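You operate a simulated robot arm through the tools that you are given. There is no shell and no other tool. Be economical: measure what you need, move in short steps, check, and stop when the job is done.

The job below is to be done with a simulated two-armed robot. You get a single attempt, and the scene is never put back.

TASK
Pick up the short jug with one hand, pass it to the other hand and put it on the step under the tank valves. Set down upright: short jug.

Only the result counts: the job must be done as asked and must still hold three seconds after the hand-in. Knocking over, shifting, dropping, spilling or breaking anything else fails it.

THE ROBOT
Two 7-joint arms with two-finger parallel grippers on one trunk, on a base that drives. Base frame: it is fixed to the floor where the robot stands at the start and does not move with it; the origin is under the middle of the robot, x ahead of it, y to its left, z up. Lengths are in m, angles in degrees, forces in N, time in s.
The left shoulder is at the start at [0.07, 0.13, 1.187], the right one opposite. With the tool pointing down near the work surface each hand reaches from about 0.2 to 0.52 m from the robot's upright axis, wherever it stands, measured 20 degrees to its own side. Places, roughly: step under the tank valves (98x24 cm) [-0.18, 3.76, 0.22]. Payload 1.57 kg a hand.
The TCP of each hand is the grasp point between the finger pads, 0.03 m short of the fingertips. In the tool frame z runs along the fingers and y along their closing line. Largest opening 0.08 m; finger width 0.017, thickness 0.012; the body of the gripper, 0.04 by 0.082 m, starts 0.08 m behind the TCP.
Orientation is told as [roll, pitch, yaw] about the base's x, y, z axes, in that order, counted from this pose: with the fingers straight down and closing along the base's y, the tool's x points along the base's -x, its y along +y and its z along -z.

THE INTERFACE
- The arms move only by the tool move_arm. It takes "left_commands", "right_commands" or both (then of equal length, played together; a hand with none holds still); each is a list of rows, each an object of numbers (a shift or turn left out is 0, a gripper value left out holds the last): "jaw": the closure, from 0 (fully open) to 1 (shut); "tx", "ty", "tz": the shift along the base's x, y, z in m; "wx", "wy", "wz": the turn, a rotation vector about the base's x, y, z in degrees. In form: [{"jaw": .., "tx": .., "ty": .., "tz": .., "wx": .., "wy": .., "wz": ..}, ...]. A call has 1 to 20 rows; each row is the pose to reach, as a shift and turn from the pose commanded when the call began. Rows are played at 5 a second. More than 0.05 m and 8.6 degrees between two rows, or a gripper value outside its range, and nothing of the call is played. A pose out of reach is approached as far as the arm can. The call stops where the force on the tool passes 40 N (or 10 N more than at its start, if that is more) or the arm is blocked; 0.2 s more then pass. Each finger travels about 0.108 m/s and halts on what it meets, pressing with about 32 N; the grip force reading is that of the motor and also rises with nothing between the fingers. The clock runs only during rows and for 0.2 s after the last one: add rows that repeat a pose to give the fingers time. It gives the time, the measured TCP pose, the force on the tool (base axes), the opening and the grip force at its end, in the units of the frame above (readings bear some noise), with the torque about the TCP (base axes, N m) and any sound that the robot's microphone picked up.
- Cameras (640 x 400 px; columns grow to the right, rows downward): "scene" is now at [0.1204, -0.042, 1.404]; the picture's right is [-0.51, -0.86, 0.00], its down [-0.59, 0.35, -0.73] and it looks along [0.63, -0.37, -0.68] (base axes); focal length 247 px, centre (320, 200). "left" rides on the left gripper at [0.072, 0.007, -0.122] in its tool frame; the picture's right is [-0.09, 1.00, 0.00], its down [-0.84, -0.08, -0.54] and it looks along [-0.54, -0.05, 0.84] (tool axes); focal length 238 px, centre (320, 200). "right" rides on the right gripper at [0.072, -0.007, -0.122] in its tool frame; the picture's right is [0.09, 1.00, 0.00], its down [-0.84, 0.08, -0.54] and it looks along [-0.54, 0.05, 0.84] (tool axes); focal length 238 px, centre (320, 200). There is no depth. A picture from a camera that has moved, and an enlarged one, comes with that camera's place and axes in the base frame and with its lens.
- capture(camera): a new picture of that camera. No time passes.
- lift_body(by): slides the trunk up (or, below 0, down) by that many m; the arms and the scene camera ride with it, the base frame stays. It gives what a move gives, with no picture.
- base_move(legs): drives the robot by 1 to 6 legs, each [ahead, left, turn to the left] in m, m and degrees, along the robot's own axes; the way and the turn of a leg run together, so that a leg with both is an arc; at most 1.5 m and 180 degrees a leg. The arms and the cameras ride along, it lands a little off, and it stops where it bumps. It gives what a move gives.
- aim_head(pan, tilt): turns the head with the scene camera to pan (to the left, within 86 degrees either way) and tilt (down, from -29 to 69), counted from straight ahead of the robot. It gives what a move gives.
- close_up(camera, box): a new picture of the part [left, top, right, bottom] of that camera's present view, enlarged. No time passes.
- hand_in(): hands the job in; it is judged then, once.

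Go step by step. Nothing tells you exact positions but the pictures and the camera data: compare them with the known pose of the tool, close in by small moves and look again before you grip or let go. The budget is 120 turns and 108 pictures, counting those below and the enlarged ones. Unless the task says otherwise, let go and move clear before handing in, and close with one line.

The tools are called after "Call:" as a command line: name --argument value ..., lists and objects as JSON in quotes. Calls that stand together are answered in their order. move_arm: Moves the arms, as the interface text tells. Its arguments: {"type":"object","properties":{"left_commands":{"type":"array"},"right_commands":{"type":"array"}},"required":[]} The other tools are called the same way: lift_body (by) slides the trunk up or down; base_move (legs) drives the base; aim_head (pan, tilt) turns the head that bears the scene camera; capture (camera) takes a picture; close_up (camera, box) takes an enlarged picture of a part of a camera's view; hand_in () hands the job in.

At the start:

```text
clock: 0.0
left_tcp_pos: [0.3762, 0.0383, 1.1535]
left_tool_rot: [0.0, 0.1, 0.0]
left_ft_force: [0.2, 0.5, -0.5]
left_ft_torque: [0.01, 0.02, -0.02]
left_width: 0.0799
left_finger_force: 0.2
right_tcp_pos: [0.2495, -0.2846, 1.1289]
right_tool_rot: [0.0, 0.0, 0.1]
right_ft_force: [-0.5, 0.2, 1.1]
right_ft_torque: [0.0, 0.0, -0.02]
right_width: 0.0799
right_finger_force: 0.2
trunk travel left (down, up): [-0.825, 0.115]
robot x, y, heading: [-0.0018, 0.0, 0.2]
head pan, tilt: [-30.8, 43.1]
```

scene: 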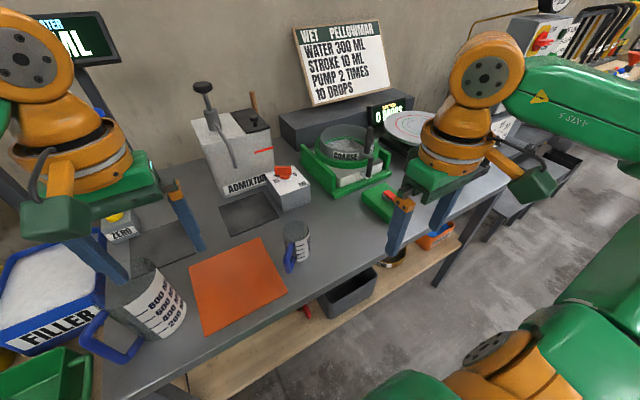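
right: 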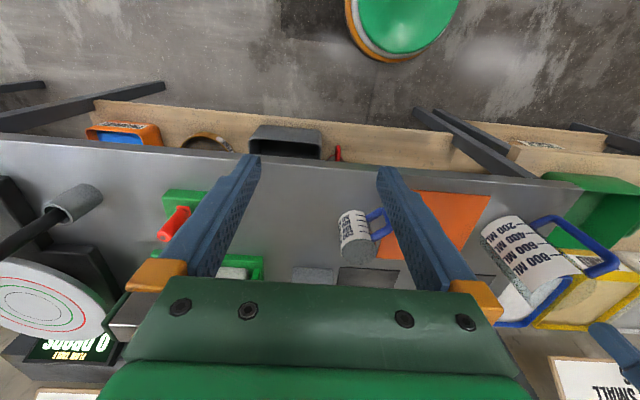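
left: 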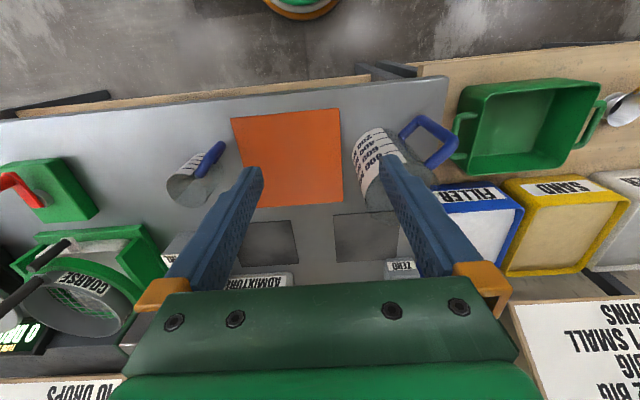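

I see two handled jugs on the bench: a small one near (0.47, -0.18, 0.91) and a large one to its left. Before moving I'll take a closer look and check the destination.

Call:
close_up --camera "scene" --box '[220, 190, 380, 290]'

Call:
aim_head --pan 86 --tilt 20

Call:
capture --camera "scene"

```text
4.00 times, centred on (300, 240) of scene
camera zoom: at [0.1204, -0.042, 1.404], right [-0.51, -0.86, 0.0], down [-0.59, 0.35, -0.73], along [0.63, -0.37, -0.68], focal length 990 px, centre (400, 40)
```

zoom: 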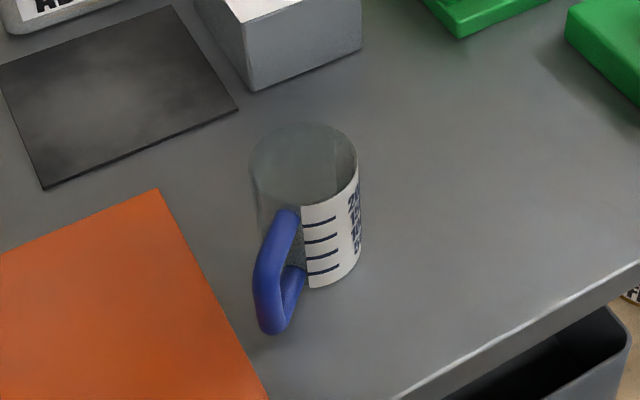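

```text
clock: 2.0
left_tcp_pos: [0.3769, 0.0379, 1.1549]
left_tool_rot: [0.0, 0.2, 0.0]
left_ft_force: [0.9, 0.0, 0.0]
left_ft_torque: [0.0, -0.01, 0.02]
left_width: 0.0799
left_finger_force: 0.0
right_tcp_pos: [0.2498, -0.2838, 1.1296]
right_tool_rot: [0.0, 0.0, -0.1]
right_ft_force: [0.6, 0.9, 0.1]
right_ft_torque: [-0.04, -0.02, 0.0]
right_width: 0.0802
right_finger_force: 0.1
trunk travel left (down, up): [-0.825, 0.115]
robot x, y, heading: [0.0023, -0.0004, 0.0]
head pan, tilt: [85.9, 20.0]
```

```text
103 pictures are left
camera scene: at [0.056, 0.0934, 1.44], right [1.0, -0.07, 0.0], down [-0.02, -0.34, -0.94], along [0.07, 0.94, -0.34], focal length 247 px, centre (320, 200)
```

scene: 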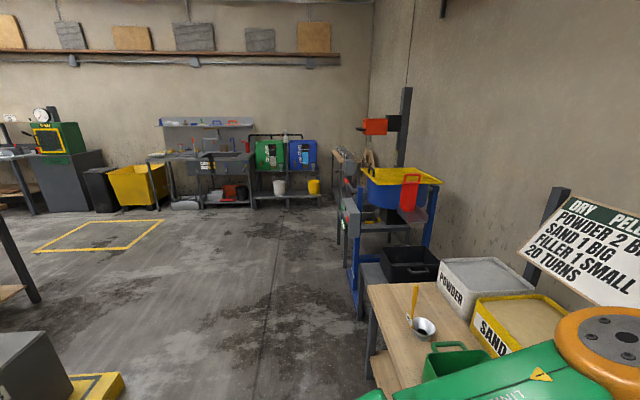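

The destination step is at the far wall under the green and blue tanks, with buckets on it. I'll enlarge that and then look at the bench again.

Call:
close_up --camera "scene" --box '[230, 120, 350, 220]'

Call:
aim_head --pan -15 --tilt 60

Call:
capture --camera "scene"

Call:
close_up --camera "right" --box '[300, 180, 460, 280]'

Call:
close_up --camera "left" --box '[120, 120, 280, 220]'

```text
4.00 times, centred on (290, 170) of scene
camera zoom: at [0.056, 0.0934, 1.44], right [1.0, -0.07, 0.0], down [-0.02, -0.34, -0.94], along [0.07, 0.94, -0.34], focal length 990 px, centre (440, 320)
```

zoom: 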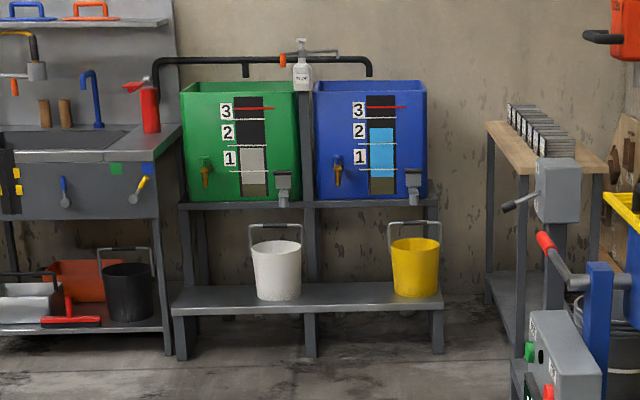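

```text
clock: 3.7
left_tcp_pos: [0.3781, 0.0388, 1.1546]
left_tool_rot: [0.0, 0.1, 0.0]
left_ft_force: [-0.7, -0.1, -1.1]
left_ft_torque: [-0.02, -0.01, 0.0]
left_width: 0.08
left_finger_force: 0.0
right_tcp_pos: [0.2487, -0.2839, 1.1295]
right_tool_rot: [-0.1, 0.0, -0.1]
right_ft_force: [0.0, 0.3, -0.4]
right_ft_torque: [0.0, 0.01, 0.02]
right_width: 0.0802
right_finger_force: 0.1
trunk travel left (down, up): [-0.825, 0.115]
robot x, y, heading: [0.0023, -0.0015, 0.0]
head pan, tilt: [-15.0, 60.0]
```

```text
101 pictures are left
camera scene: at [0.1137, -0.0167, 1.3818], right [-0.26, -0.97, 0.0], down [-0.84, 0.22, -0.5], along [0.48, -0.13, -0.87], focal length 247 px, centre (320, 200)
```

scene: 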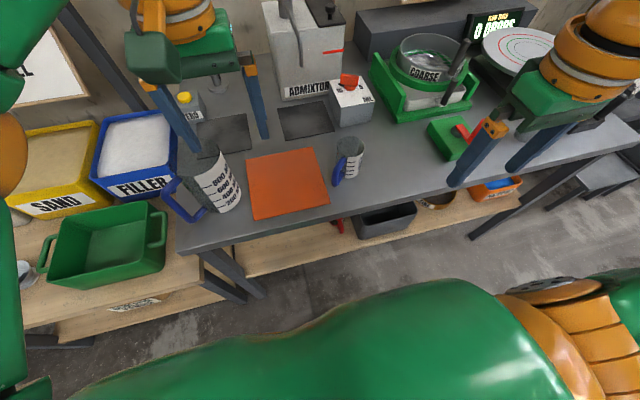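

```text
4.00 times, centred on (380, 230) of right
camera zoom: at [0.1784, -0.2906, 1.2526], right [-0.09, 1.0, 0.0], down [0.84, 0.08, 0.54], along [0.54, 0.05, -0.84], focal length 953 px, centre (80, 80)
```

zoom: 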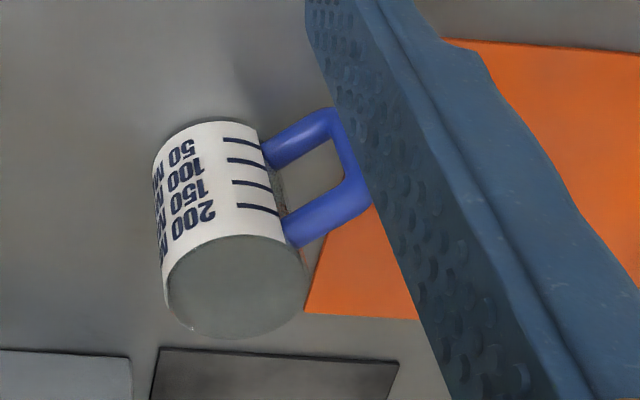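

```text
4.00 times, centred on (200, 170) of left
camera zoom: at [0.3039, 0.0447, 1.2775], right [0.09, 1.0, 0.0], down [0.84, -0.08, 0.54], along [0.54, -0.05, -0.84], focal length 953 px, centre (800, 320)
```

zoom: 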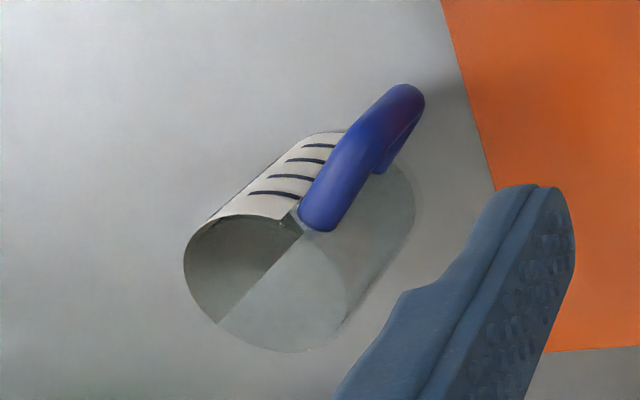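

The short jug is the empty glass one, with its rim centre at about (0.482, -0.192, 0.942), about 0.064 m across. Its handle points to azimuth ~125° and the bench is at about z 0.857. I'll bring the right hand above it, turned so the fingers avoid the handle.

Call:
move_arm --right_commands '[{"jaw": 0, "tx": 0.033, "ty": 0.013, "tz": -0.01, "wz": -7.8}, {"tx": 0.066, "ty": 0.026, "tz": -0.02, "wz": -15.6}, {"tx": 0.1, "ty": 0.039, "tz": -0.03, "wz": -23.4}, {"tx": 0.133, "ty": 0.052, "tz": -0.04, "wz": -31.2}, {"tx": 0.166, "ty": 0.065, "tz": -0.05, "wz": -39}, {"tx": 0.2, "ty": 0.078, "tz": -0.055, "wz": -47}, {"tx": 0.2329, "ty": 0.092, "tz": -0.06, "wz": -55}, {"tx": 0.2329, "ty": 0.092, "tz": -0.06, "wz": -55}]'

Call:
capture --camera "right"

Call:
capture --camera "scene"

```text
clock: 5.5
left_tcp_pos: [0.3777, 0.0393, 1.1548]
left_tool_rot: [0.1, 0.1, 0.0]
left_ft_force: [0.1, -0.3, 0.4]
left_ft_torque: [0.02, 0.0, -0.03]
left_width: 0.08
left_finger_force: 0.1
right_tcp_pos: [0.4385, -0.2072, 1.0619]
right_tool_rot: [0.2, -0.1, -55.1]
right_ft_force: [0.5, -0.7, 0.5]
right_ft_torque: [-0.04, -0.02, -0.02]
right_width: 0.0796
right_finger_force: 0.0
right hand out of reach, approached as far as the arm can: row 6, 7, 8
trunk travel left (down, up): [-0.825, 0.115]
robot x, y, heading: [0.0001, 0.0032, 0.1]
head pan, tilt: [-15.0, 60.0]
```

```text
98 pictures are left
camera right: at [0.3926, -0.1517, 1.1852], right [0.76, 0.65, 0.0], down [0.54, -0.64, 0.54], along [0.35, -0.41, -0.84], focal length 238 px, centre (320, 200)
```

right: 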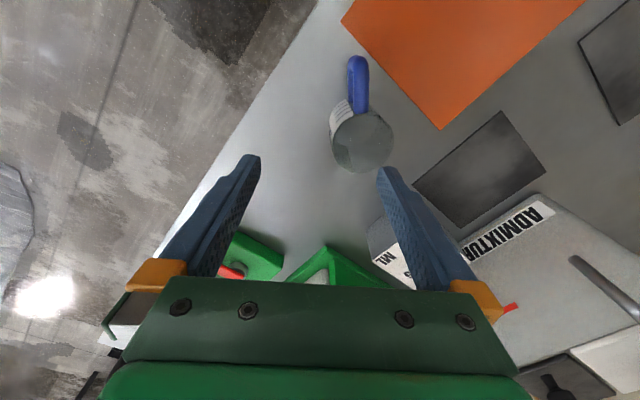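

```text
97 pictures are left
camera scene: at [0.1137, -0.0164, 1.3818], right [-0.26, -0.97, 0.0], down [-0.84, 0.22, -0.5], along [0.48, -0.13, -0.87], focal length 247 px, centre (320, 200)
```

scene: 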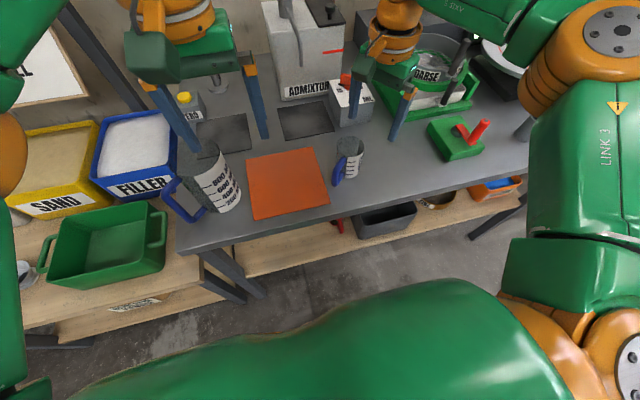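

Top-down reach falls about 4 cm short, so I need to drive ahead slightly. First I'll look at how much room the base has in front of the bench.

Call:
aim_head --pan 40 --tilt 69

Call:
capture --camera "scene"

```text
clock: 6.8
left_tcp_pos: [0.375, 0.0391, 1.1556]
left_tool_rot: [-0.1, 0.1, 0.0]
left_ft_force: [-0.4, -0.3, -0.2]
left_ft_torque: [-0.01, -0.02, -0.01]
left_width: 0.08
left_finger_force: 0.1
right_tcp_pos: [0.4381, -0.2069, 1.0622]
right_tool_rot: [0.2, 0.0, -55.0]
right_ft_force: [-0.4, -0.2, -0.3]
right_ft_torque: [0.01, 0.0, -0.03]
right_width: 0.0801
right_finger_force: 0.1
trunk travel left (down, up): [-0.825, 0.115]
robot x, y, heading: [-0.0014, 0.0022, 0.0]
head pan, tilt: [40.0, 68.8]
```

```text
96 pictures are left
camera scene: at [0.0923, 0.0364, 1.3724], right [0.64, -0.77, 0.0], down [-0.71, -0.6, -0.36], along [0.28, 0.23, -0.93], focal length 247 px, centre (320, 200)
```

scene: 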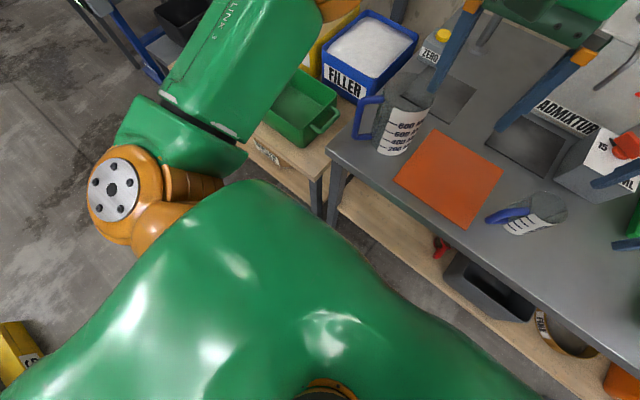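

The bench edge is near x 0.36 and there is floor between the shelf and my torso. I'll drive 5 cm ahead.

Call:
base_move --legs '[[0.05, 0, 0]]'

Call:
aim_head --pan -15 --tilt 60

```text
clock: 7.7
left_tcp_pos: [0.4195, 0.0382, 1.1578]
left_tool_rot: [0.0, -0.2, 0.0]
left_ft_force: [-0.5, -0.3, 0.9]
left_ft_torque: [-0.03, -0.05, -0.02]
left_width: 0.0799
left_finger_force: 0.1
right_tcp_pos: [0.4813, -0.2079, 1.0661]
right_tool_rot: [0.3, -0.4, -54.9]
right_ft_force: [0.1, 0.2, -0.4]
right_ft_torque: [0.0, -0.04, 0.0]
right_width: 0.0798
right_finger_force: 0.0
trunk travel left (down, up): [-0.825, 0.115]
robot x, y, heading: [0.0483, 0.0026, -0.4]
head pan, tilt: [40.0, 68.8]
```

```text
clock: 8.9
left_tcp_pos: [0.4258, 0.0392, 1.1548]
left_tool_rot: [0.0, 0.0, 0.0]
left_ft_force: [0.4, -0.6, -0.3]
left_ft_torque: [-0.04, -0.06, 0.01]
left_width: 0.0801
left_finger_force: 0.0
right_tcp_pos: [0.4885, -0.2072, 1.063]
right_tool_rot: [0.2, -0.1, -54.8]
right_ft_force: [0.8, -1.2, -0.8]
right_ft_torque: [0.03, 0.05, 0.0]
right_width: 0.0801
right_finger_force: 0.1
trunk travel left (down, up): [-0.825, 0.115]
robot x, y, heading: [0.0494, -0.0009, -0.1]
head pan, tilt: [-15.0, 60.0]
```

Now I'll align over the jug and lower a bit, then check the result.

Call:
move_arm --right_commands '[{"tx": -0.004, "ty": 0.008, "tz": -0.02}, {"tx": -0.007, "ty": 0.015, "tz": -0.04}, {"tx": -0.007, "ty": 0.015, "tz": -0.06}, {"tx": -0.007, "ty": 0.015, "tz": -0.06}]'

Call:
capture --camera "right"

Call:
capture --camera "scene"

```text
clock: 9.9
left_tcp_pos: [0.4278, 0.0383, 1.1539]
left_tool_rot: [0.1, 0.1, 0.0]
left_ft_force: [-0.8, 0.2, -0.5]
left_ft_torque: [0.0, 0.01, 0.02]
left_width: 0.0799
left_finger_force: 0.1
right_tcp_pos: [0.4771, -0.1923, 1.0016]
right_tool_rot: [0.2, 0.1, -54.9]
right_ft_force: [-0.6, 0.4, 0.4]
right_ft_torque: [-0.01, 0.01, 0.0]
right_width: 0.0802
right_finger_force: 0.0
trunk travel left (down, up): [-0.825, 0.115]
robot x, y, heading: [0.052, -0.0026, 0.1]
head pan, tilt: [-15.0, 60.0]
```

```text
95 pictures are left
camera right: at [0.4311, -0.1365, 1.1249], right [0.76, 0.65, 0.0], down [0.54, -0.64, 0.54], along [0.35, -0.41, -0.84], focal length 238 px, centre (320, 200)
```

right: 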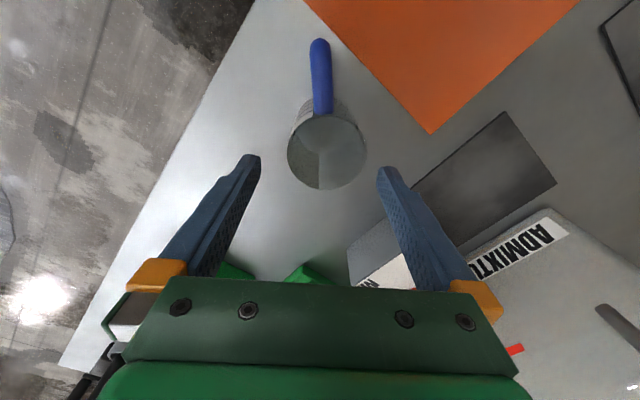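

```text
94 pictures are left
camera scene: at [0.1636, -0.0167, 1.3818], right [-0.26, -0.97, 0.0], down [-0.84, 0.22, -0.5], along [0.48, -0.13, -0.87], focal length 247 px, centre (320, 200)
```

scene: 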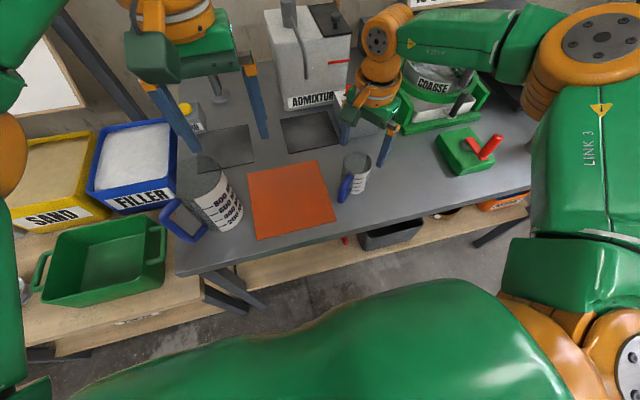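

The jug is centred under the fingers, with the rim at about (0.481, -0.188), and the handle is clear. I'll nudge 3 mm, descend so the fingertips overlap the upper 3 cm of the jug, and check.

Call:
move_arm --right_commands '[{"tx": 0.003, "ty": 0.003, "tz": -0.02}, {"tx": 0.003, "ty": 0.003, "tz": -0.04}, {"tx": 0.003, "ty": 0.003, "tz": -0.062}, {"tx": 0.003, "ty": 0.003, "tz": -0.062}]'

Call:
capture --camera "right"

Call:
close_up --camera "scene" --box '[300, 100, 420, 220]'

```text
clock: 10.7
left_tcp_pos: [0.4224, 0.04, 1.1564]
left_tool_rot: [0.0, -0.3, 0.0]
left_ft_force: [0.7, 0.0, -0.6]
left_ft_torque: [0.02, 0.04, 0.0]
left_width: 0.0799
left_finger_force: 0.1
right_tcp_pos: [0.4684, -0.1956, 0.9695]
right_tool_rot: [1.5, -0.6, -55.0]
right_ft_force: [-2.7, 4.3, 16.2]
right_ft_torque: [0.55, -0.31, 0.11]
right_width: 0.0795
right_finger_force: 0.0
right hand out of reach, approached as far as the arm can: row 1, 2, 3
trunk travel left (down, up): [-0.825, 0.115]
robot x, y, heading: [0.047, 0.0017, -0.1]
head pan, tilt: [-15.0, 60.0]
stopped in row 3 (right hand): the force on the tool passed its limit at 50 N (the readings are from after the stop); the commanded pose is now the measured one
```

```text
93 pictures are left
camera right: at [0.4195, -0.1402, 1.0907], right [0.76, 0.65, 0.03], down [0.53, -0.65, 0.55], along [0.37, -0.41, -0.83], focal length 238 px, centre (320, 200)
```

right: 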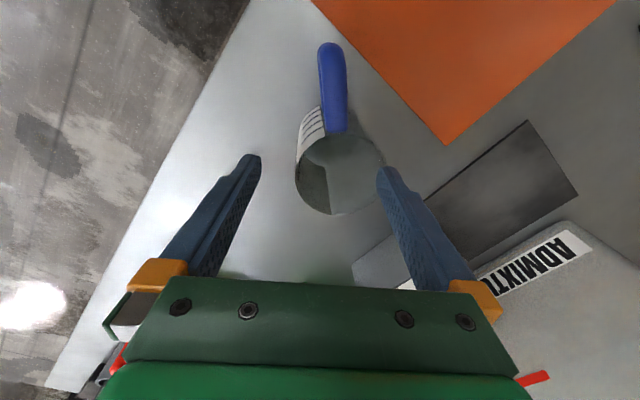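

```text
3.33 times, centred on (360, 160) of scene
camera zoom: at [0.1588, -0.0149, 1.3823], right [-0.26, -0.97, 0.0], down [-0.83, 0.22, -0.5], along [0.49, -0.13, -0.86], focal length 825 px, centre (187, 333)
```

zoom: 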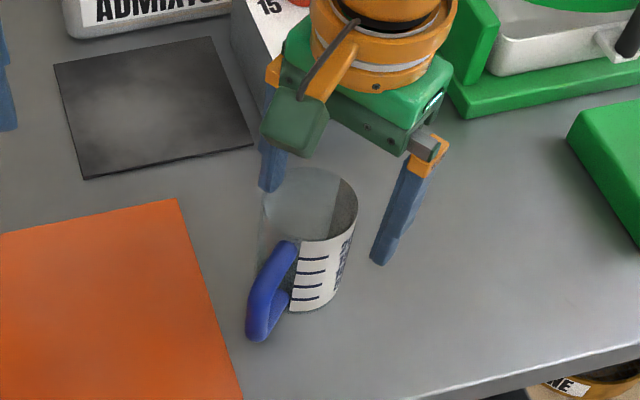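

The arm fell short again, and a fingertip touched the rim; the jug still stands upright. I'll raise the hand and drive another 5 cm ahead.

Call:
move_arm --right_commands '[{"tz": 0.02}, {"tz": 0.05, "wx": -1.5, "wy": 0.6}, {"tz": 0.05, "wx": -1.5, "wy": 0.6}]'

Call:
base_move --legs '[[0.05, 0, 0]]'

Call:
capture --camera "right"

```text
clock: 11.5
left_tcp_pos: [0.4273, 0.0385, 1.1553]
left_tool_rot: [0.0, 0.1, 0.1]
left_ft_force: [0.8, 0.1, 0.5]
left_ft_torque: [-0.03, 0.01, -0.02]
left_width: 0.0798
left_finger_force: 0.1
right_tcp_pos: [0.4702, -0.1962, 1.015]
right_tool_rot: [0.0, -1.2, -55.0]
right_ft_force: [0.0, 0.5, 0.2]
right_ft_torque: [-0.01, 0.02, 0.0]
right_width: 0.0798
right_finger_force: 0.2
trunk travel left (down, up): [-0.825, 0.115]
robot x, y, heading: [0.0484, 0.0004, 0.0]
head pan, tilt: [-15.0, 60.0]
```

```text
clock: 12.4
left_tcp_pos: [0.4688, 0.0379, 1.1572]
left_tool_rot: [0.0, -0.4, 0.0]
left_ft_force: [-0.7, -0.2, 0.5]
left_ft_torque: [0.01, -0.07, 0.01]
left_width: 0.08
left_finger_force: 0.1
right_tcp_pos: [0.5127, -0.195, 1.0183]
right_tool_rot: [0.3, -1.6, -54.9]
right_ft_force: [0.4, 0.2, 0.1]
right_ft_torque: [0.01, -0.08, -0.02]
right_width: 0.0798
right_finger_force: 0.1
trunk travel left (down, up): [-0.825, 0.115]
robot x, y, heading: [0.1013, 0.0009, -0.2]
head pan, tilt: [-15.0, 60.0]
```

```text
91 pictures are left
camera right: at [0.4646, -0.1372, 1.1393], right [0.76, 0.65, 0.0], down [0.53, -0.63, 0.56], along [0.37, -0.43, -0.83], focal length 238 px, centre (320, 200)
```

right: 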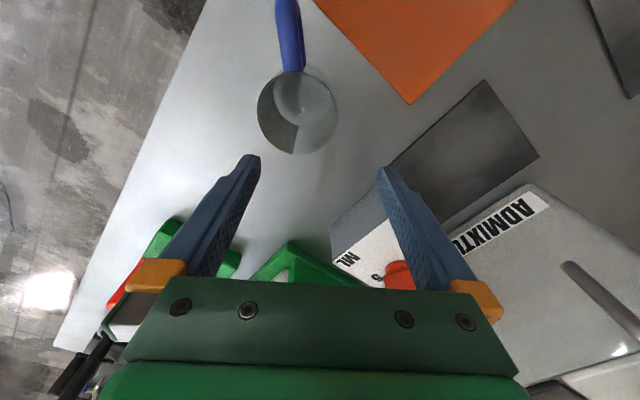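

The jug still stands at (0.483, -0.187). I'll bring the hand back over it and verify.

Call:
move_arm --right_commands '[{"tx": -0.02, "ty": 0.005}, {"tx": -0.036, "ty": 0.008, "wy": 1.2}, {"tx": -0.036, "ty": 0.008, "wy": 1.2}, {"tx": -0.036, "ty": 0.008, "wy": 1.2}]'

Call:
capture --camera "right"

```text
clock: 13.4
left_tcp_pos: [0.477, 0.0382, 1.154]
left_tool_rot: [-0.1, 0.1, 0.0]
left_ft_force: [0.0, -0.8, 0.1]
left_ft_torque: [0.01, -0.01, 0.01]
left_width: 0.08
left_finger_force: 0.1
right_tcp_pos: [0.4842, -0.1864, 1.016]
right_tool_rot: [-1.1, -0.5, -55.0]
right_ft_force: [-0.6, 0.1, -0.2]
right_ft_torque: [0.0, 0.0, 0.02]
right_width: 0.0802
right_finger_force: 0.0
trunk travel left (down, up): [-0.825, 0.115]
robot x, y, heading: [0.0994, 0.0013, 0.0]
head pan, tilt: [-15.0, 60.0]
```

```text
90 pictures are left
camera right: at [0.439, -0.1282, 1.1376], right [0.76, 0.65, -0.02], down [0.55, -0.63, 0.55], along [0.34, -0.43, -0.84], focal length 238 px, centre (320, 200)
```

right: 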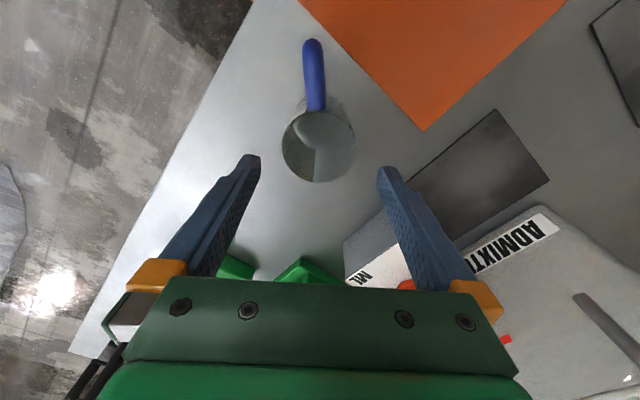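

The jug is centred at (0.482, -0.188). I'll correct the small tilt and descend in steps.

Call:
move_arm --right_commands '[{"tx": -0.002, "ty": -0.002, "tz": 0, "wx": 1.0, "wy": -0.6}, {"tx": -0.002, "ty": -0.002, "tz": -0.02, "wx": 1.0, "wy": -0.6}, {"tx": -0.002, "ty": -0.002, "tz": -0.035, "wx": 1.0, "wy": -0.6}, {"tx": -0.002, "ty": -0.002, "tz": -0.035, "wx": 1.0, "wy": -0.6}]'

Call:
capture --camera "right"

Call:
close_up --camera "scene" --box '[300, 100, 420, 220]'

```text
clock: 14.4
left_tcp_pos: [0.4753, 0.0392, 1.1552]
left_tool_rot: [0.1, -0.1, -0.1]
left_ft_force: [0.4, 0.1, -0.4]
left_ft_torque: [0.02, -0.01, 0.01]
left_width: 0.0798
left_finger_force: 0.0
right_tcp_pos: [0.4807, -0.1879, 0.9808]
right_tool_rot: [0.0, -0.1, -55.0]
right_ft_force: [0.1, -0.5, -0.2]
right_ft_torque: [0.01, 0.0, 0.01]
right_width: 0.0801
right_finger_force: 0.0
trunk travel left (down, up): [-0.825, 0.115]
robot x, y, heading: [0.1004, -0.0031, 0.1]
head pan, tilt: [-15.0, 60.0]
```

```text
89 pictures are left
camera right: at [0.4353, -0.1328, 1.1029], right [0.76, 0.65, 0.0], down [0.54, -0.64, 0.54], along [0.35, -0.41, -0.84], focal length 238 px, centre (320, 200)
```

right: 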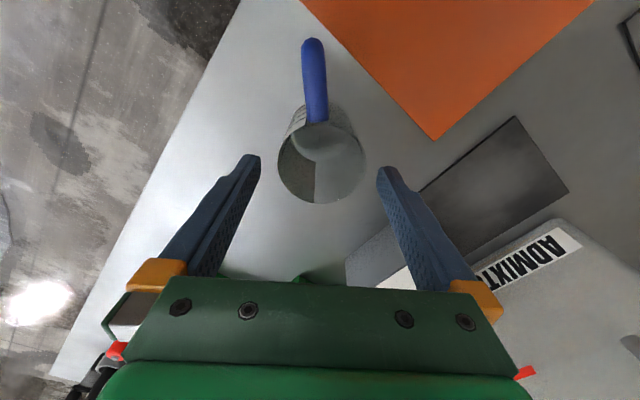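

```text
3.33 times, centred on (360, 160) of scene
camera zoom: at [0.2129, -0.0169, 1.3818], right [-0.26, -0.97, 0.0], down [-0.84, 0.22, -0.5], along [0.48, -0.13, -0.87], focal length 825 px, centre (187, 333)
```

zoom: 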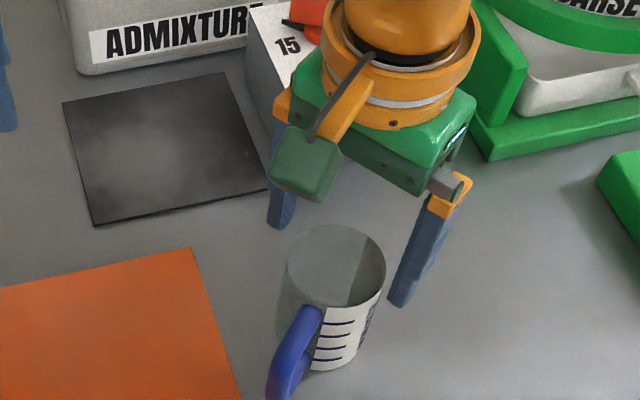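

The fingers straddle the rim with even margins. I'll descend the last 4 cm, then close.

Call:
move_arm --right_commands '[{"tx": 0.002, "ty": 0.001, "tz": -0.015}, {"tx": 0.002, "ty": 0.001, "tz": -0.03}, {"tx": 0.002, "ty": 0.001, "tz": -0.041}, {"tx": 0.002, "ty": 0.001, "tz": -0.041}]'

Call:
capture --camera "right"

```text
clock: 15.4
left_tcp_pos: [0.4768, 0.0387, 1.1543]
left_tool_rot: [0.0, 0.1, 0.0]
left_ft_force: [0.7, 0.6, 0.6]
left_ft_torque: [0.0, 0.0, 0.02]
left_width: 0.0801
left_finger_force: 0.0
right_tcp_pos: [0.4822, -0.1885, 0.9395]
right_tool_rot: [0.1, -0.1, -55.0]
right_ft_force: [-0.1, 0.2, -0.4]
right_ft_torque: [-0.03, 0.01, 0.01]
right_width: 0.08
right_finger_force: 0.0
trunk travel left (down, up): [-0.825, 0.115]
robot x, y, heading: [0.1034, -0.0019, -0.1]
head pan, tilt: [-15.0, 60.0]
```

```text
87 pictures are left
camera right: at [0.4368, -0.1322, 1.0618], right [0.76, 0.65, 0.0], down [0.54, -0.64, 0.54], along [0.35, -0.41, -0.84], focal length 238 px, centre (320, 200)
```

right: 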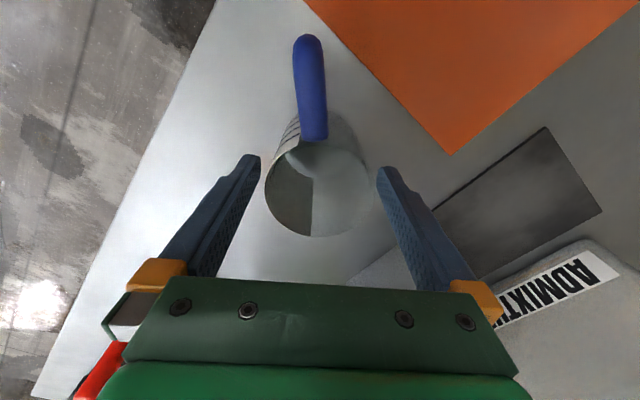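

The fingers straddle the rim, so I'll close and give them time.

Call:
move_arm --right_commands '[{"jaw": 0.15}, {"jaw": 0.5}, {"jaw": 1}, {"jaw": 1}, {"jaw": 1}]'

Call:
capture --camera "right"

```text
clock: 16.6
left_tcp_pos: [0.4768, 0.0367, 1.1556]
left_tool_rot: [0.0, 0.0, 0.0]
left_ft_force: [0.2, 0.2, -0.2]
left_ft_torque: [0.0, 0.03, 0.0]
left_width: 0.08
left_finger_force: 0.1
right_tcp_pos: [0.4829, -0.1879, 0.9386]
right_tool_rot: [0.0, -0.1, -54.9]
right_ft_force: [0.1, -0.6, -0.8]
right_ft_torque: [0.04, -0.06, 0.0]
right_width: 0.0647
right_finger_force: 32.4
trunk travel left (down, up): [-0.825, 0.115]
robot x, y, heading: [0.1003, 0.0001, 0.0]
head pan, tilt: [-15.0, 60.0]
```

```text
86 pictures are left
camera right: at [0.4367, -0.1322, 1.0619], right [0.76, 0.65, 0.0], down [0.54, -0.64, 0.54], along [0.35, -0.41, -0.84], focal length 238 px, centre (320, 200)
```

right: 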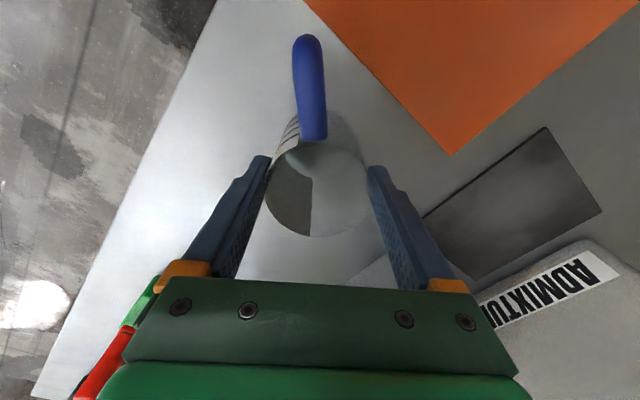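

The jug is gripped at 64.7 mm, so I'll lift it straight up.

Call:
move_arm --right_commands '[{"tz": 0.01}, {"tz": 0.03}, {"tz": 0.06}, {"tz": 0.1}, {"tz": 0.14}, {"tz": 0.17}, {"tz": 0.17}]'

Call:
capture --camera "scene"

Call:
capture --camera "left"

```text
clock: 18.2
left_tcp_pos: [0.4759, 0.038, 1.1554]
left_tool_rot: [0.0, 0.1, 0.1]
left_ft_force: [0.4, -0.1, 0.3]
left_ft_torque: [0.02, 0.0, 0.04]
left_width: 0.0799
left_finger_force: 0.1
right_tcp_pos: [0.4819, -0.1897, 1.1107]
right_tool_rot: [0.0, 0.0, -55.0]
right_ft_force: [-0.4, -0.2, -1.5]
right_ft_torque: [-0.04, 0.01, 0.03]
right_width: 0.0646
right_finger_force: 31.7
trunk travel left (down, up): [-0.825, 0.115]
robot x, y, heading: [0.1004, 0.0002, 0.1]
head pan, tilt: [-15.0, 60.0]
```

```text
85 pictures are left
camera scene: at [0.2138, -0.017, 1.3817], right [-0.26, -0.97, 0.0], down [-0.84, 0.22, -0.5], along [0.48, -0.13, -0.87], focal length 247 px, centre (320, 200)
```

scene: 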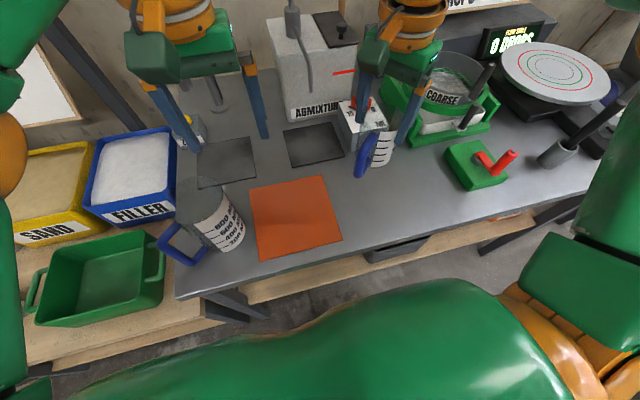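

```text
84 pictures are left
camera left: at [0.4038, 0.0443, 1.2774], right [0.09, 1.0, 0.0], down [0.84, -0.08, 0.54], along [0.54, -0.05, -0.84], focal length 238 px, centre (320, 200)
```

left: 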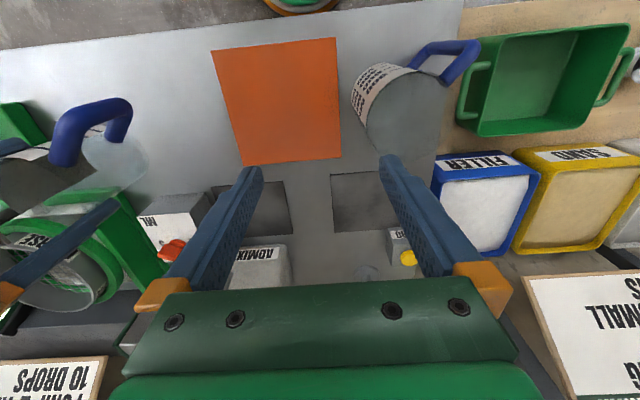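

The jug is held and clear of the bench. I'll back away from the bench to hand over in free space.

Call:
base_move --legs '[[-0.35, 0, 0]]'

Call:
aim_head --pan 0 --tilt 45

Call:
capture --camera "scene"

```text
clock: 20.5
left_tcp_pos: [0.1262, 0.0389, 1.1529]
left_tool_rot: [0.1, 0.3, 0.2]
left_ft_force: [0.0, -0.1, -1.0]
left_ft_torque: [0.01, 0.02, -0.02]
left_width: 0.0797
left_finger_force: 0.0
right_tcp_pos: [0.1343, -0.1884, 1.1096]
right_tool_rot: [-0.1, -0.1, -54.8]
right_ft_force: [0.5, 0.3, -1.5]
right_ft_torque: [0.01, 0.0, -0.01]
right_width: 0.0647
right_finger_force: 31.9
trunk travel left (down, up): [-0.825, 0.115]
robot x, y, heading: [-0.2549, -0.001, 0.4]
head pan, tilt: [-15.0, 60.0]
```

```text
clock: 21.2
left_tcp_pos: [0.1249, 0.0384, 1.1552]
left_tool_rot: [0.0, -0.1, 0.3]
left_ft_force: [0.4, -0.1, -0.3]
left_ft_torque: [0.01, -0.01, 0.02]
left_width: 0.0798
left_finger_force: 0.0
right_tcp_pos: [0.1309, -0.1887, 1.1112]
right_tool_rot: [0.0, 0.0, -54.7]
right_ft_force: [0.9, 0.3, -0.8]
right_ft_torque: [-0.02, -0.02, -0.04]
right_width: 0.0646
right_finger_force: 32.4
trunk travel left (down, up): [-0.825, 0.115]
robot x, y, heading: [-0.2497, -0.0006, 0.1]
head pan, tilt: [0.0, 45.0]
```

```text
83 pictures are left
camera scene: at [-0.1211, 0.0003, 1.4012], right [0.0, -1.0, 0.0], down [-0.71, 0.0, -0.71], along [0.71, 0.0, -0.71], focal length 247 px, centre (320, 200)
```

scene: 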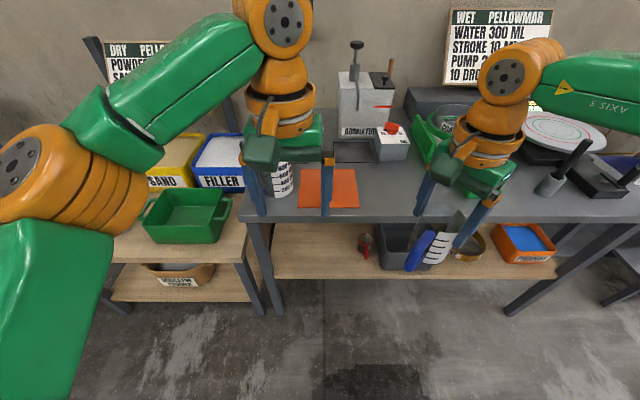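

The area is clear and I'm 0.35 m back. I'll turn the left hand so it points right-forward and 35° below horizontal, ready to take the lower part of the jug from the handle side.

Call:
move_arm --left_commands '[{"jaw": 0, "tx": -0.002, "ty": 0.003, "wx": -2.63, "wy": -5.06, "wz": -5.06}, {"tx": -0.004, "ty": 0.006, "wx": -5.26, "wy": -10.12, "wz": -10.12}, {"tx": -0.006, "ty": 0.009, "wx": -7.89, "wy": -15.18, "wz": -15.18}, {"tx": -0.008, "ty": 0.012, "wx": -10.52, "wy": -20.24, "wz": -20.24}, {"tx": -0.01, "ty": 0.015, "wx": -13.15, "wy": -25.3, "wz": -25.3}, {"tx": -0.012, "ty": 0.018, "wx": -15.78, "wy": -30.36, "wz": -30.36}, {"tx": -0.014, "ty": 0.02, "wx": -18.41, "wy": -35.42, "wz": -35.42}, {"tx": -0.016, "ty": 0.02, "wx": -21.04, "wy": -40.48, "wz": -40.48}, {"tx": -0.018, "ty": 0.02, "wx": -23.67, "wy": -45.54, "wz": -45.54}, {"tx": -0.018, "ty": 0.02, "wx": -26.3, "wy": -50.6, "wz": -50.6}, {"tx": -0.018, "ty": 0.02, "wx": -26.3, "wy": -50.6, "wz": -50.6}]'

Call:
capture --camera "left"

Call:
capture --camera "scene"

```text
clock: 23.6
left_tcp_pos: [0.1069, 0.0589, 1.155]
left_tool_rot: [0.0, -55.0, -54.9]
left_ft_force: [0.3, 0.2, -0.4]
left_ft_torque: [0.04, 0.01, -0.02]
left_width: 0.08
left_finger_force: 0.0
right_tcp_pos: [0.1329, -0.1886, 1.1108]
right_tool_rot: [0.0, 0.1, -54.8]
right_ft_force: [-0.4, -0.1, -1.9]
right_ft_torque: [0.0, -0.01, -0.04]
right_width: 0.0647
right_finger_force: 32.3
trunk travel left (down, up): [-0.825, 0.115]
robot x, y, heading: [-0.2526, 0.0021, 0.1]
head pan, tilt: [0.0, 45.0]
```

```text
82 pictures are left
camera left: at [0.0299, 0.1778, 1.1671], right [0.85, 0.53, 0.07], down [-0.04, -0.07, 1.0], along [0.53, -0.85, -0.04], focal length 238 px, centre (320, 200)
```

left: 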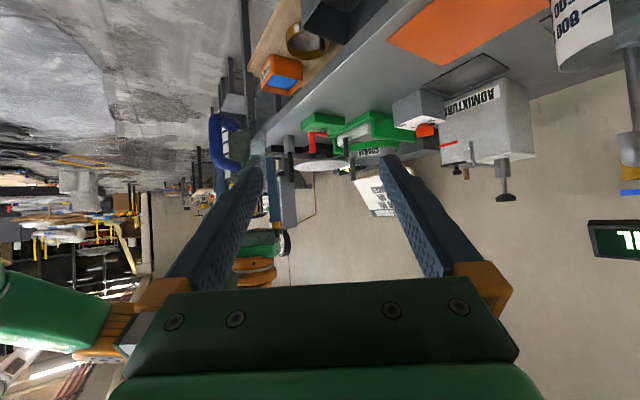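

```text
81 pictures are left
camera scene: at [-0.1207, 0.0002, 1.4012], right [0.0, -1.0, 0.0], down [-0.71, 0.0, -0.71], along [0.71, 0.0, -0.71], focal length 247 px, centre (320, 200)
```

scene: 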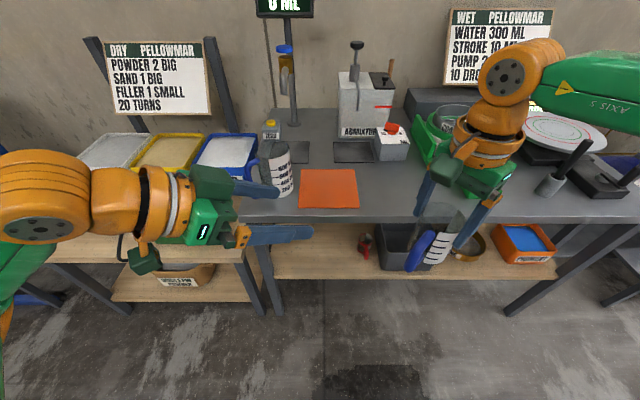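

Left orientation is right. I'll bring the jug towards the centre with the right hand.

Call:
move_arm --right_commands '[{"tx": 0.01, "ty": 0.025}, {"tx": 0.02, "ty": 0.05}, {"tx": 0.03, "ty": 0.075}, {"tx": 0.038, "ty": 0.1}, {"tx": 0.038, "ty": 0.1}]'

Call:
capture --camera "left"

Call:
close_up --camera "scene" --box '[200, 100, 520, 300]'

```text
clock: 24.8
left_tcp_pos: [0.1065, 0.0584, 1.1541]
left_tool_rot: [-0.2, -54.9, -54.7]
left_ft_force: [-0.5, 0.9, -1.0]
left_ft_torque: [0.01, 0.0, -0.01]
left_width: 0.08
left_finger_force: 0.1
right_tcp_pos: [0.1333, -0.1368, 1.0995]
right_tool_rot: [0.2, 0.0, -54.8]
right_ft_force: [-0.2, -0.4, -2.1]
right_ft_torque: [0.02, -0.02, -0.02]
right_width: 0.0649
right_finger_force: 32.1
right hand out of reach, approached as far as the arm can: row 2, 3, 4, 5
trunk travel left (down, up): [-0.825, 0.115]
robot x, y, heading: [-0.2541, 0.0, 0.1]
head pan, tilt: [0.0, 45.0]
```

```text
80 pictures are left
camera left: at [0.0303, 0.1778, 1.1671], right [0.85, 0.53, 0.07], down [-0.04, -0.07, 1.0], along [0.53, -0.85, -0.04], focal length 238 px, centre (320, 200)
```

left: 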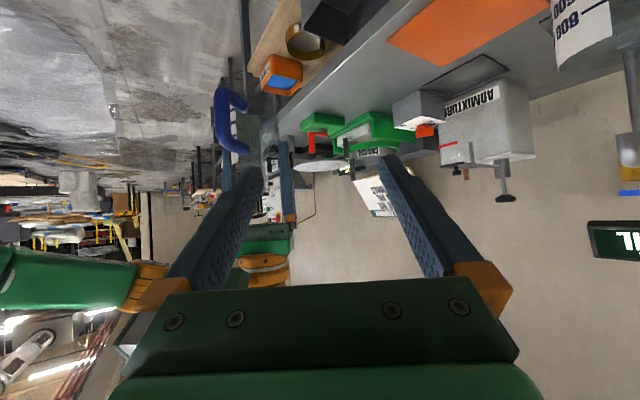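

```text
2.00 times, centred on (360, 200) of scene
camera zoom: at [-0.1202, 0.0003, 1.4012], right [0.0, -1.0, 0.0], down [-0.71, 0.0, -0.71], along [0.71, 0.0, -0.71], focal length 495 px, centre (240, 200)
```

zoom: 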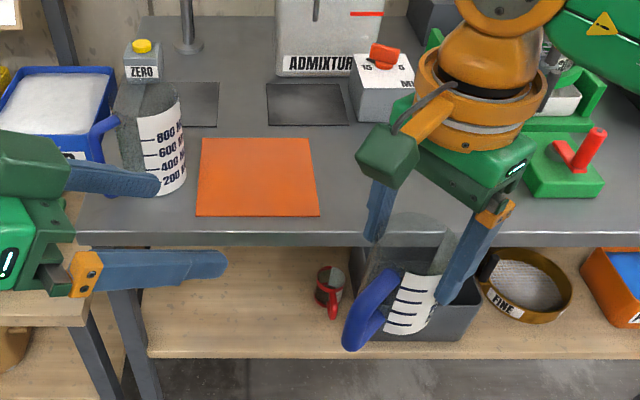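

The right arm is at the edge of its reach here; I'll pull the jug slightly back into a comfortable place.

Call:
move_arm --right_commands '[{"tx": -0.02, "ty": 0.01, "tz": 0.005}, {"tx": -0.03, "ty": 0.025, "tz": 0.01}, {"tx": -0.03, "ty": 0.025, "tz": 0.01}]'

Call:
capture --camera "left"

Call:
close_up --camera "scene" --box '[200, 100, 520, 300]'

```text
clock: 25.6
left_tcp_pos: [0.1066, 0.0591, 1.1547]
left_tool_rot: [-0.3, -54.9, -54.7]
left_ft_force: [-0.2, 0.5, -0.1]
left_ft_torque: [0.01, 0.03, -0.02]
left_width: 0.0803
left_finger_force: 0.1
right_tcp_pos: [0.1073, -0.1205, 1.1087]
right_tool_rot: [0.0, -0.1, -54.8]
right_ft_force: [-0.1, 0.8, -1.6]
right_ft_torque: [-0.03, 0.01, 0.0]
right_width: 0.0648
right_finger_force: 31.9
right hand out of reach, approached as far as the arm can: row 2, 3
trunk travel left (down, up): [-0.825, 0.115]
robot x, y, heading: [-0.2532, 0.0002, 0.3]
head pan, tilt: [0.0, 45.0]
```

```text
78 pictures are left
camera left: at [0.0303, 0.1776, 1.1671], right [0.85, 0.53, 0.07], down [-0.04, -0.07, 1.0], along [0.53, -0.85, -0.04], focal length 238 px, centre (320, 200)
```

left: 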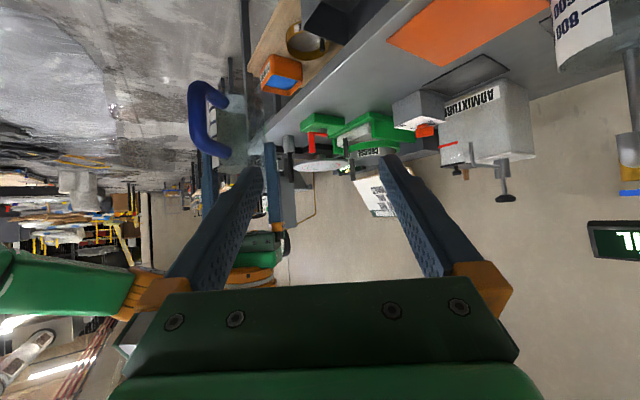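

```text
2.00 times, centred on (360, 200) of scene
camera zoom: at [-0.1202, 0.0, 1.4012], right [0.0, -1.0, 0.0], down [-0.71, 0.0, -0.71], along [0.71, 0.0, -0.71], focal length 495 px, centre (240, 200)
```

zoom: 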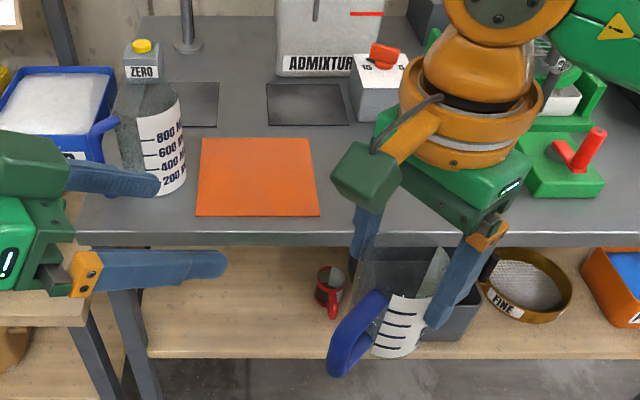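

The jug is now near (0.107, -0.120). I'll zoom in from the left camera to find the jug's bottom, the handle and the right fingertips.

Call:
close_up --camera "left" --box '[160, 60, 320, 160]'

```text
4.00 times, centred on (240, 110) of left
camera zoom: at [0.0303, 0.1776, 1.1671], right [0.85, 0.53, 0.07], down [-0.04, -0.07, 1.0], along [0.53, -0.85, -0.04], focal length 953 px, centre (640, 560)
```

zoom: 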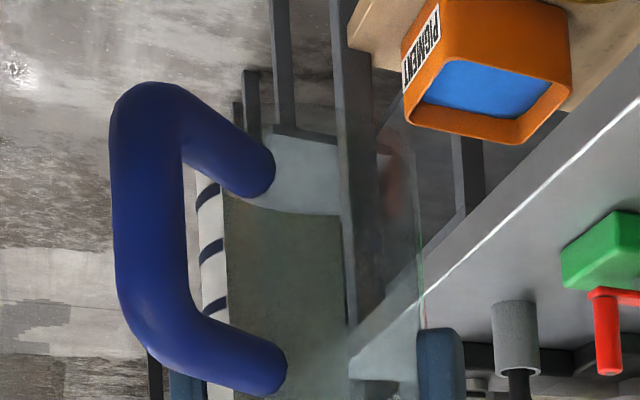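

The jug bottom is at about z 1.028 and the handle at az ~135°, reaching out ~0.073 m. Next I'll move the left hand to a pre-grasp pose, 12 cm back along its approach line.

Call:
move_arm --left_commands '[{"tx": -0.02, "ty": -0.028, "tz": -0.005}, {"tx": -0.042, "ty": -0.058, "tz": -0.013}, {"tx": -0.064, "ty": -0.088, "tz": -0.023}, {"tx": -0.064, "ty": -0.088, "tz": -0.023}]'

Call:
capture --camera "left"

Call:
capture --camera "scene"

Call:
capture --camera "right"

```text
clock: 26.6
left_tcp_pos: [0.0529, -0.036, 1.1413]
left_tool_rot: [-0.3, -55.0, -54.7]
left_ft_force: [0.3, 1.0, 0.2]
left_ft_torque: [-0.05, -0.02, -0.04]
left_width: 0.08
left_finger_force: 0.1
left hand out of reach, approached as far as the arm can: row 2, 3, 4
right_tcp_pos: [0.106, -0.1195, 1.109]
right_tool_rot: [0.0, -0.1, -54.8]
right_ft_force: [0.2, -0.4, -1.5]
right_ft_torque: [0.03, 0.0, 0.0]
right_width: 0.0648
right_finger_force: 32.2
trunk travel left (down, up): [-0.825, 0.115]
robot x, y, heading: [-0.2519, -0.0025, 0.1]
head pan, tilt: [0.0, 45.0]
```

```text
75 pictures are left
camera left: at [-0.0234, 0.0835, 1.1535], right [0.85, 0.53, 0.07], down [-0.04, -0.07, 1.0], along [0.53, -0.85, -0.04], focal length 238 px, centre (320, 200)
```

left: 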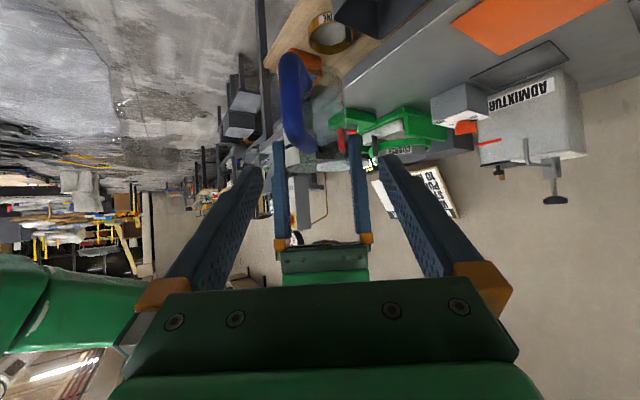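

```text
74 pictures are left
camera scene: at [-0.121, 0.0011, 1.4013], right [0.0, -1.0, 0.0], down [-0.71, 0.0, -0.71], along [0.71, 0.0, -0.71], focal length 247 px, centre (320, 200)
```

scene: 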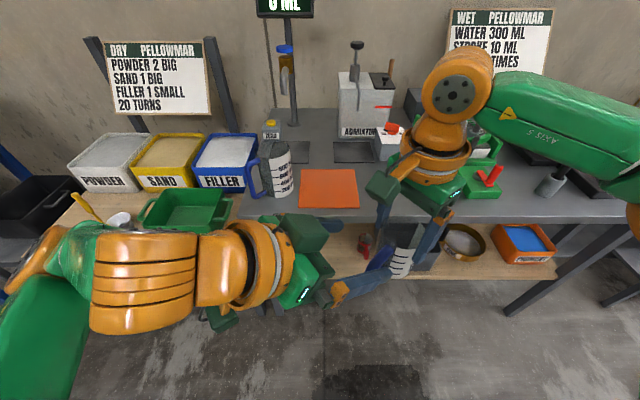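

```text
73 pictures are left
camera right: at [0.0602, -0.0644, 1.2315], right [0.76, 0.65, 0.0], down [0.54, -0.64, 0.54], along [0.35, -0.41, -0.84], focal length 238 px, centre (320, 200)
```

right: 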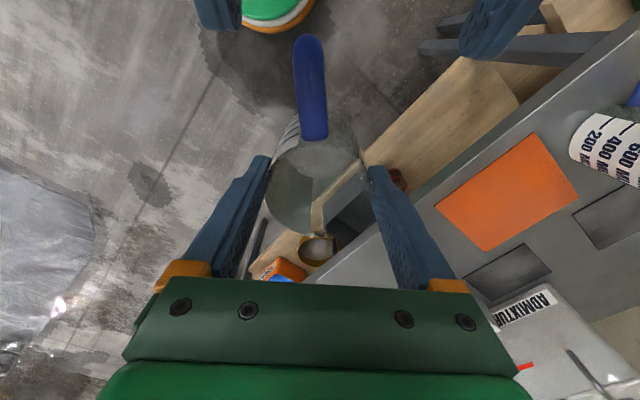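

The left arm gets too close to its own shoulder in this layout. I'll retreat it and turn the jug with the right hand by 125° so the handle faces away from the left hand. That also puts the right wrist in an easier pose.

Call:
move_arm --left_commands '[{"tx": 0.01, "ty": 0.03, "tz": 0.01}, {"tx": 0.03, "ty": 0.06, "tz": 0.015}, {"tx": 0.05, "ty": 0.1, "tz": 0.015}, {"tx": 0.06, "ty": 0.14, "tz": 0.015}, {"tx": 0.06, "ty": 0.16, "tz": 0.015}]'

Call:
move_arm --right_commands '[{"wz": 7.8}, {"wz": 15.6}, {"wz": 23.4}, {"wz": 31.2}, {"wz": 39}, {"wz": 46.8}, {"wz": 54.6}, {"wz": 62.4}, {"wz": 70.2}, {"wz": 78}, {"wz": 85.8}, {"wz": 93.6}, {"wz": 101.4}, {"wz": 109.2}, {"wz": 117}, {"wz": 125}, {"wz": 125}]'

Call:
capture --camera "scene"

```text
clock: 27.8
left_tcp_pos: [0.1145, 0.1242, 1.1542]
left_tool_rot: [-0.2, -55.0, -54.8]
left_ft_force: [-0.6, -0.5, 0.5]
left_ft_torque: [0.02, 0.02, 0.0]
left_width: 0.0801
left_finger_force: 0.0
right_tcp_pos: [0.1063, -0.1204, 1.1097]
right_tool_rot: [0.0, -0.1, -54.8]
right_ft_force: [0.3, -1.2, -0.6]
right_ft_torque: [0.02, 0.02, -0.02]
right_width: 0.0646
right_finger_force: 32.1
trunk travel left (down, up): [-0.825, 0.115]
robot x, y, heading: [-0.2517, 0.0009, 0.4]
head pan, tilt: [0.0, 45.0]
```

```text
clock: 31.4
left_tcp_pos: [0.1144, 0.1244, 1.1527]
left_tool_rot: [-0.1, -54.9, -54.6]
left_ft_force: [0.8, 0.3, -0.7]
left_ft_torque: [0.0, 0.02, 0.01]
left_width: 0.0801
left_finger_force: 0.1
right_tcp_pos: [0.0582, -0.0975, 1.1062]
right_tool_rot: [0.0, 0.0, 70.2]
right_ft_force: [1.3, -0.1, -1.3]
right_ft_torque: [0.02, -0.02, 0.08]
right_width: 0.0647
right_finger_force: 32.6
right hand out of reach, approached as far as the arm can: row 15, 16, 17
trunk travel left (down, up): [-0.825, 0.115]
robot x, y, heading: [-0.2543, 0.0019, 0.5]
head pan, tilt: [0.0, 45.0]
```

```text
72 pictures are left
camera scene: at [-0.1204, 0.0003, 1.4012], right [0.0, -1.0, 0.0], down [-0.71, 0.0, -0.71], along [0.71, 0.0, -0.71], focal length 247 px, centre (320, 200)
```

scene: 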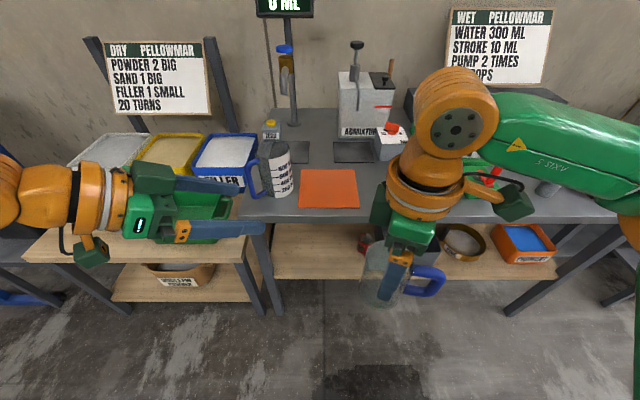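

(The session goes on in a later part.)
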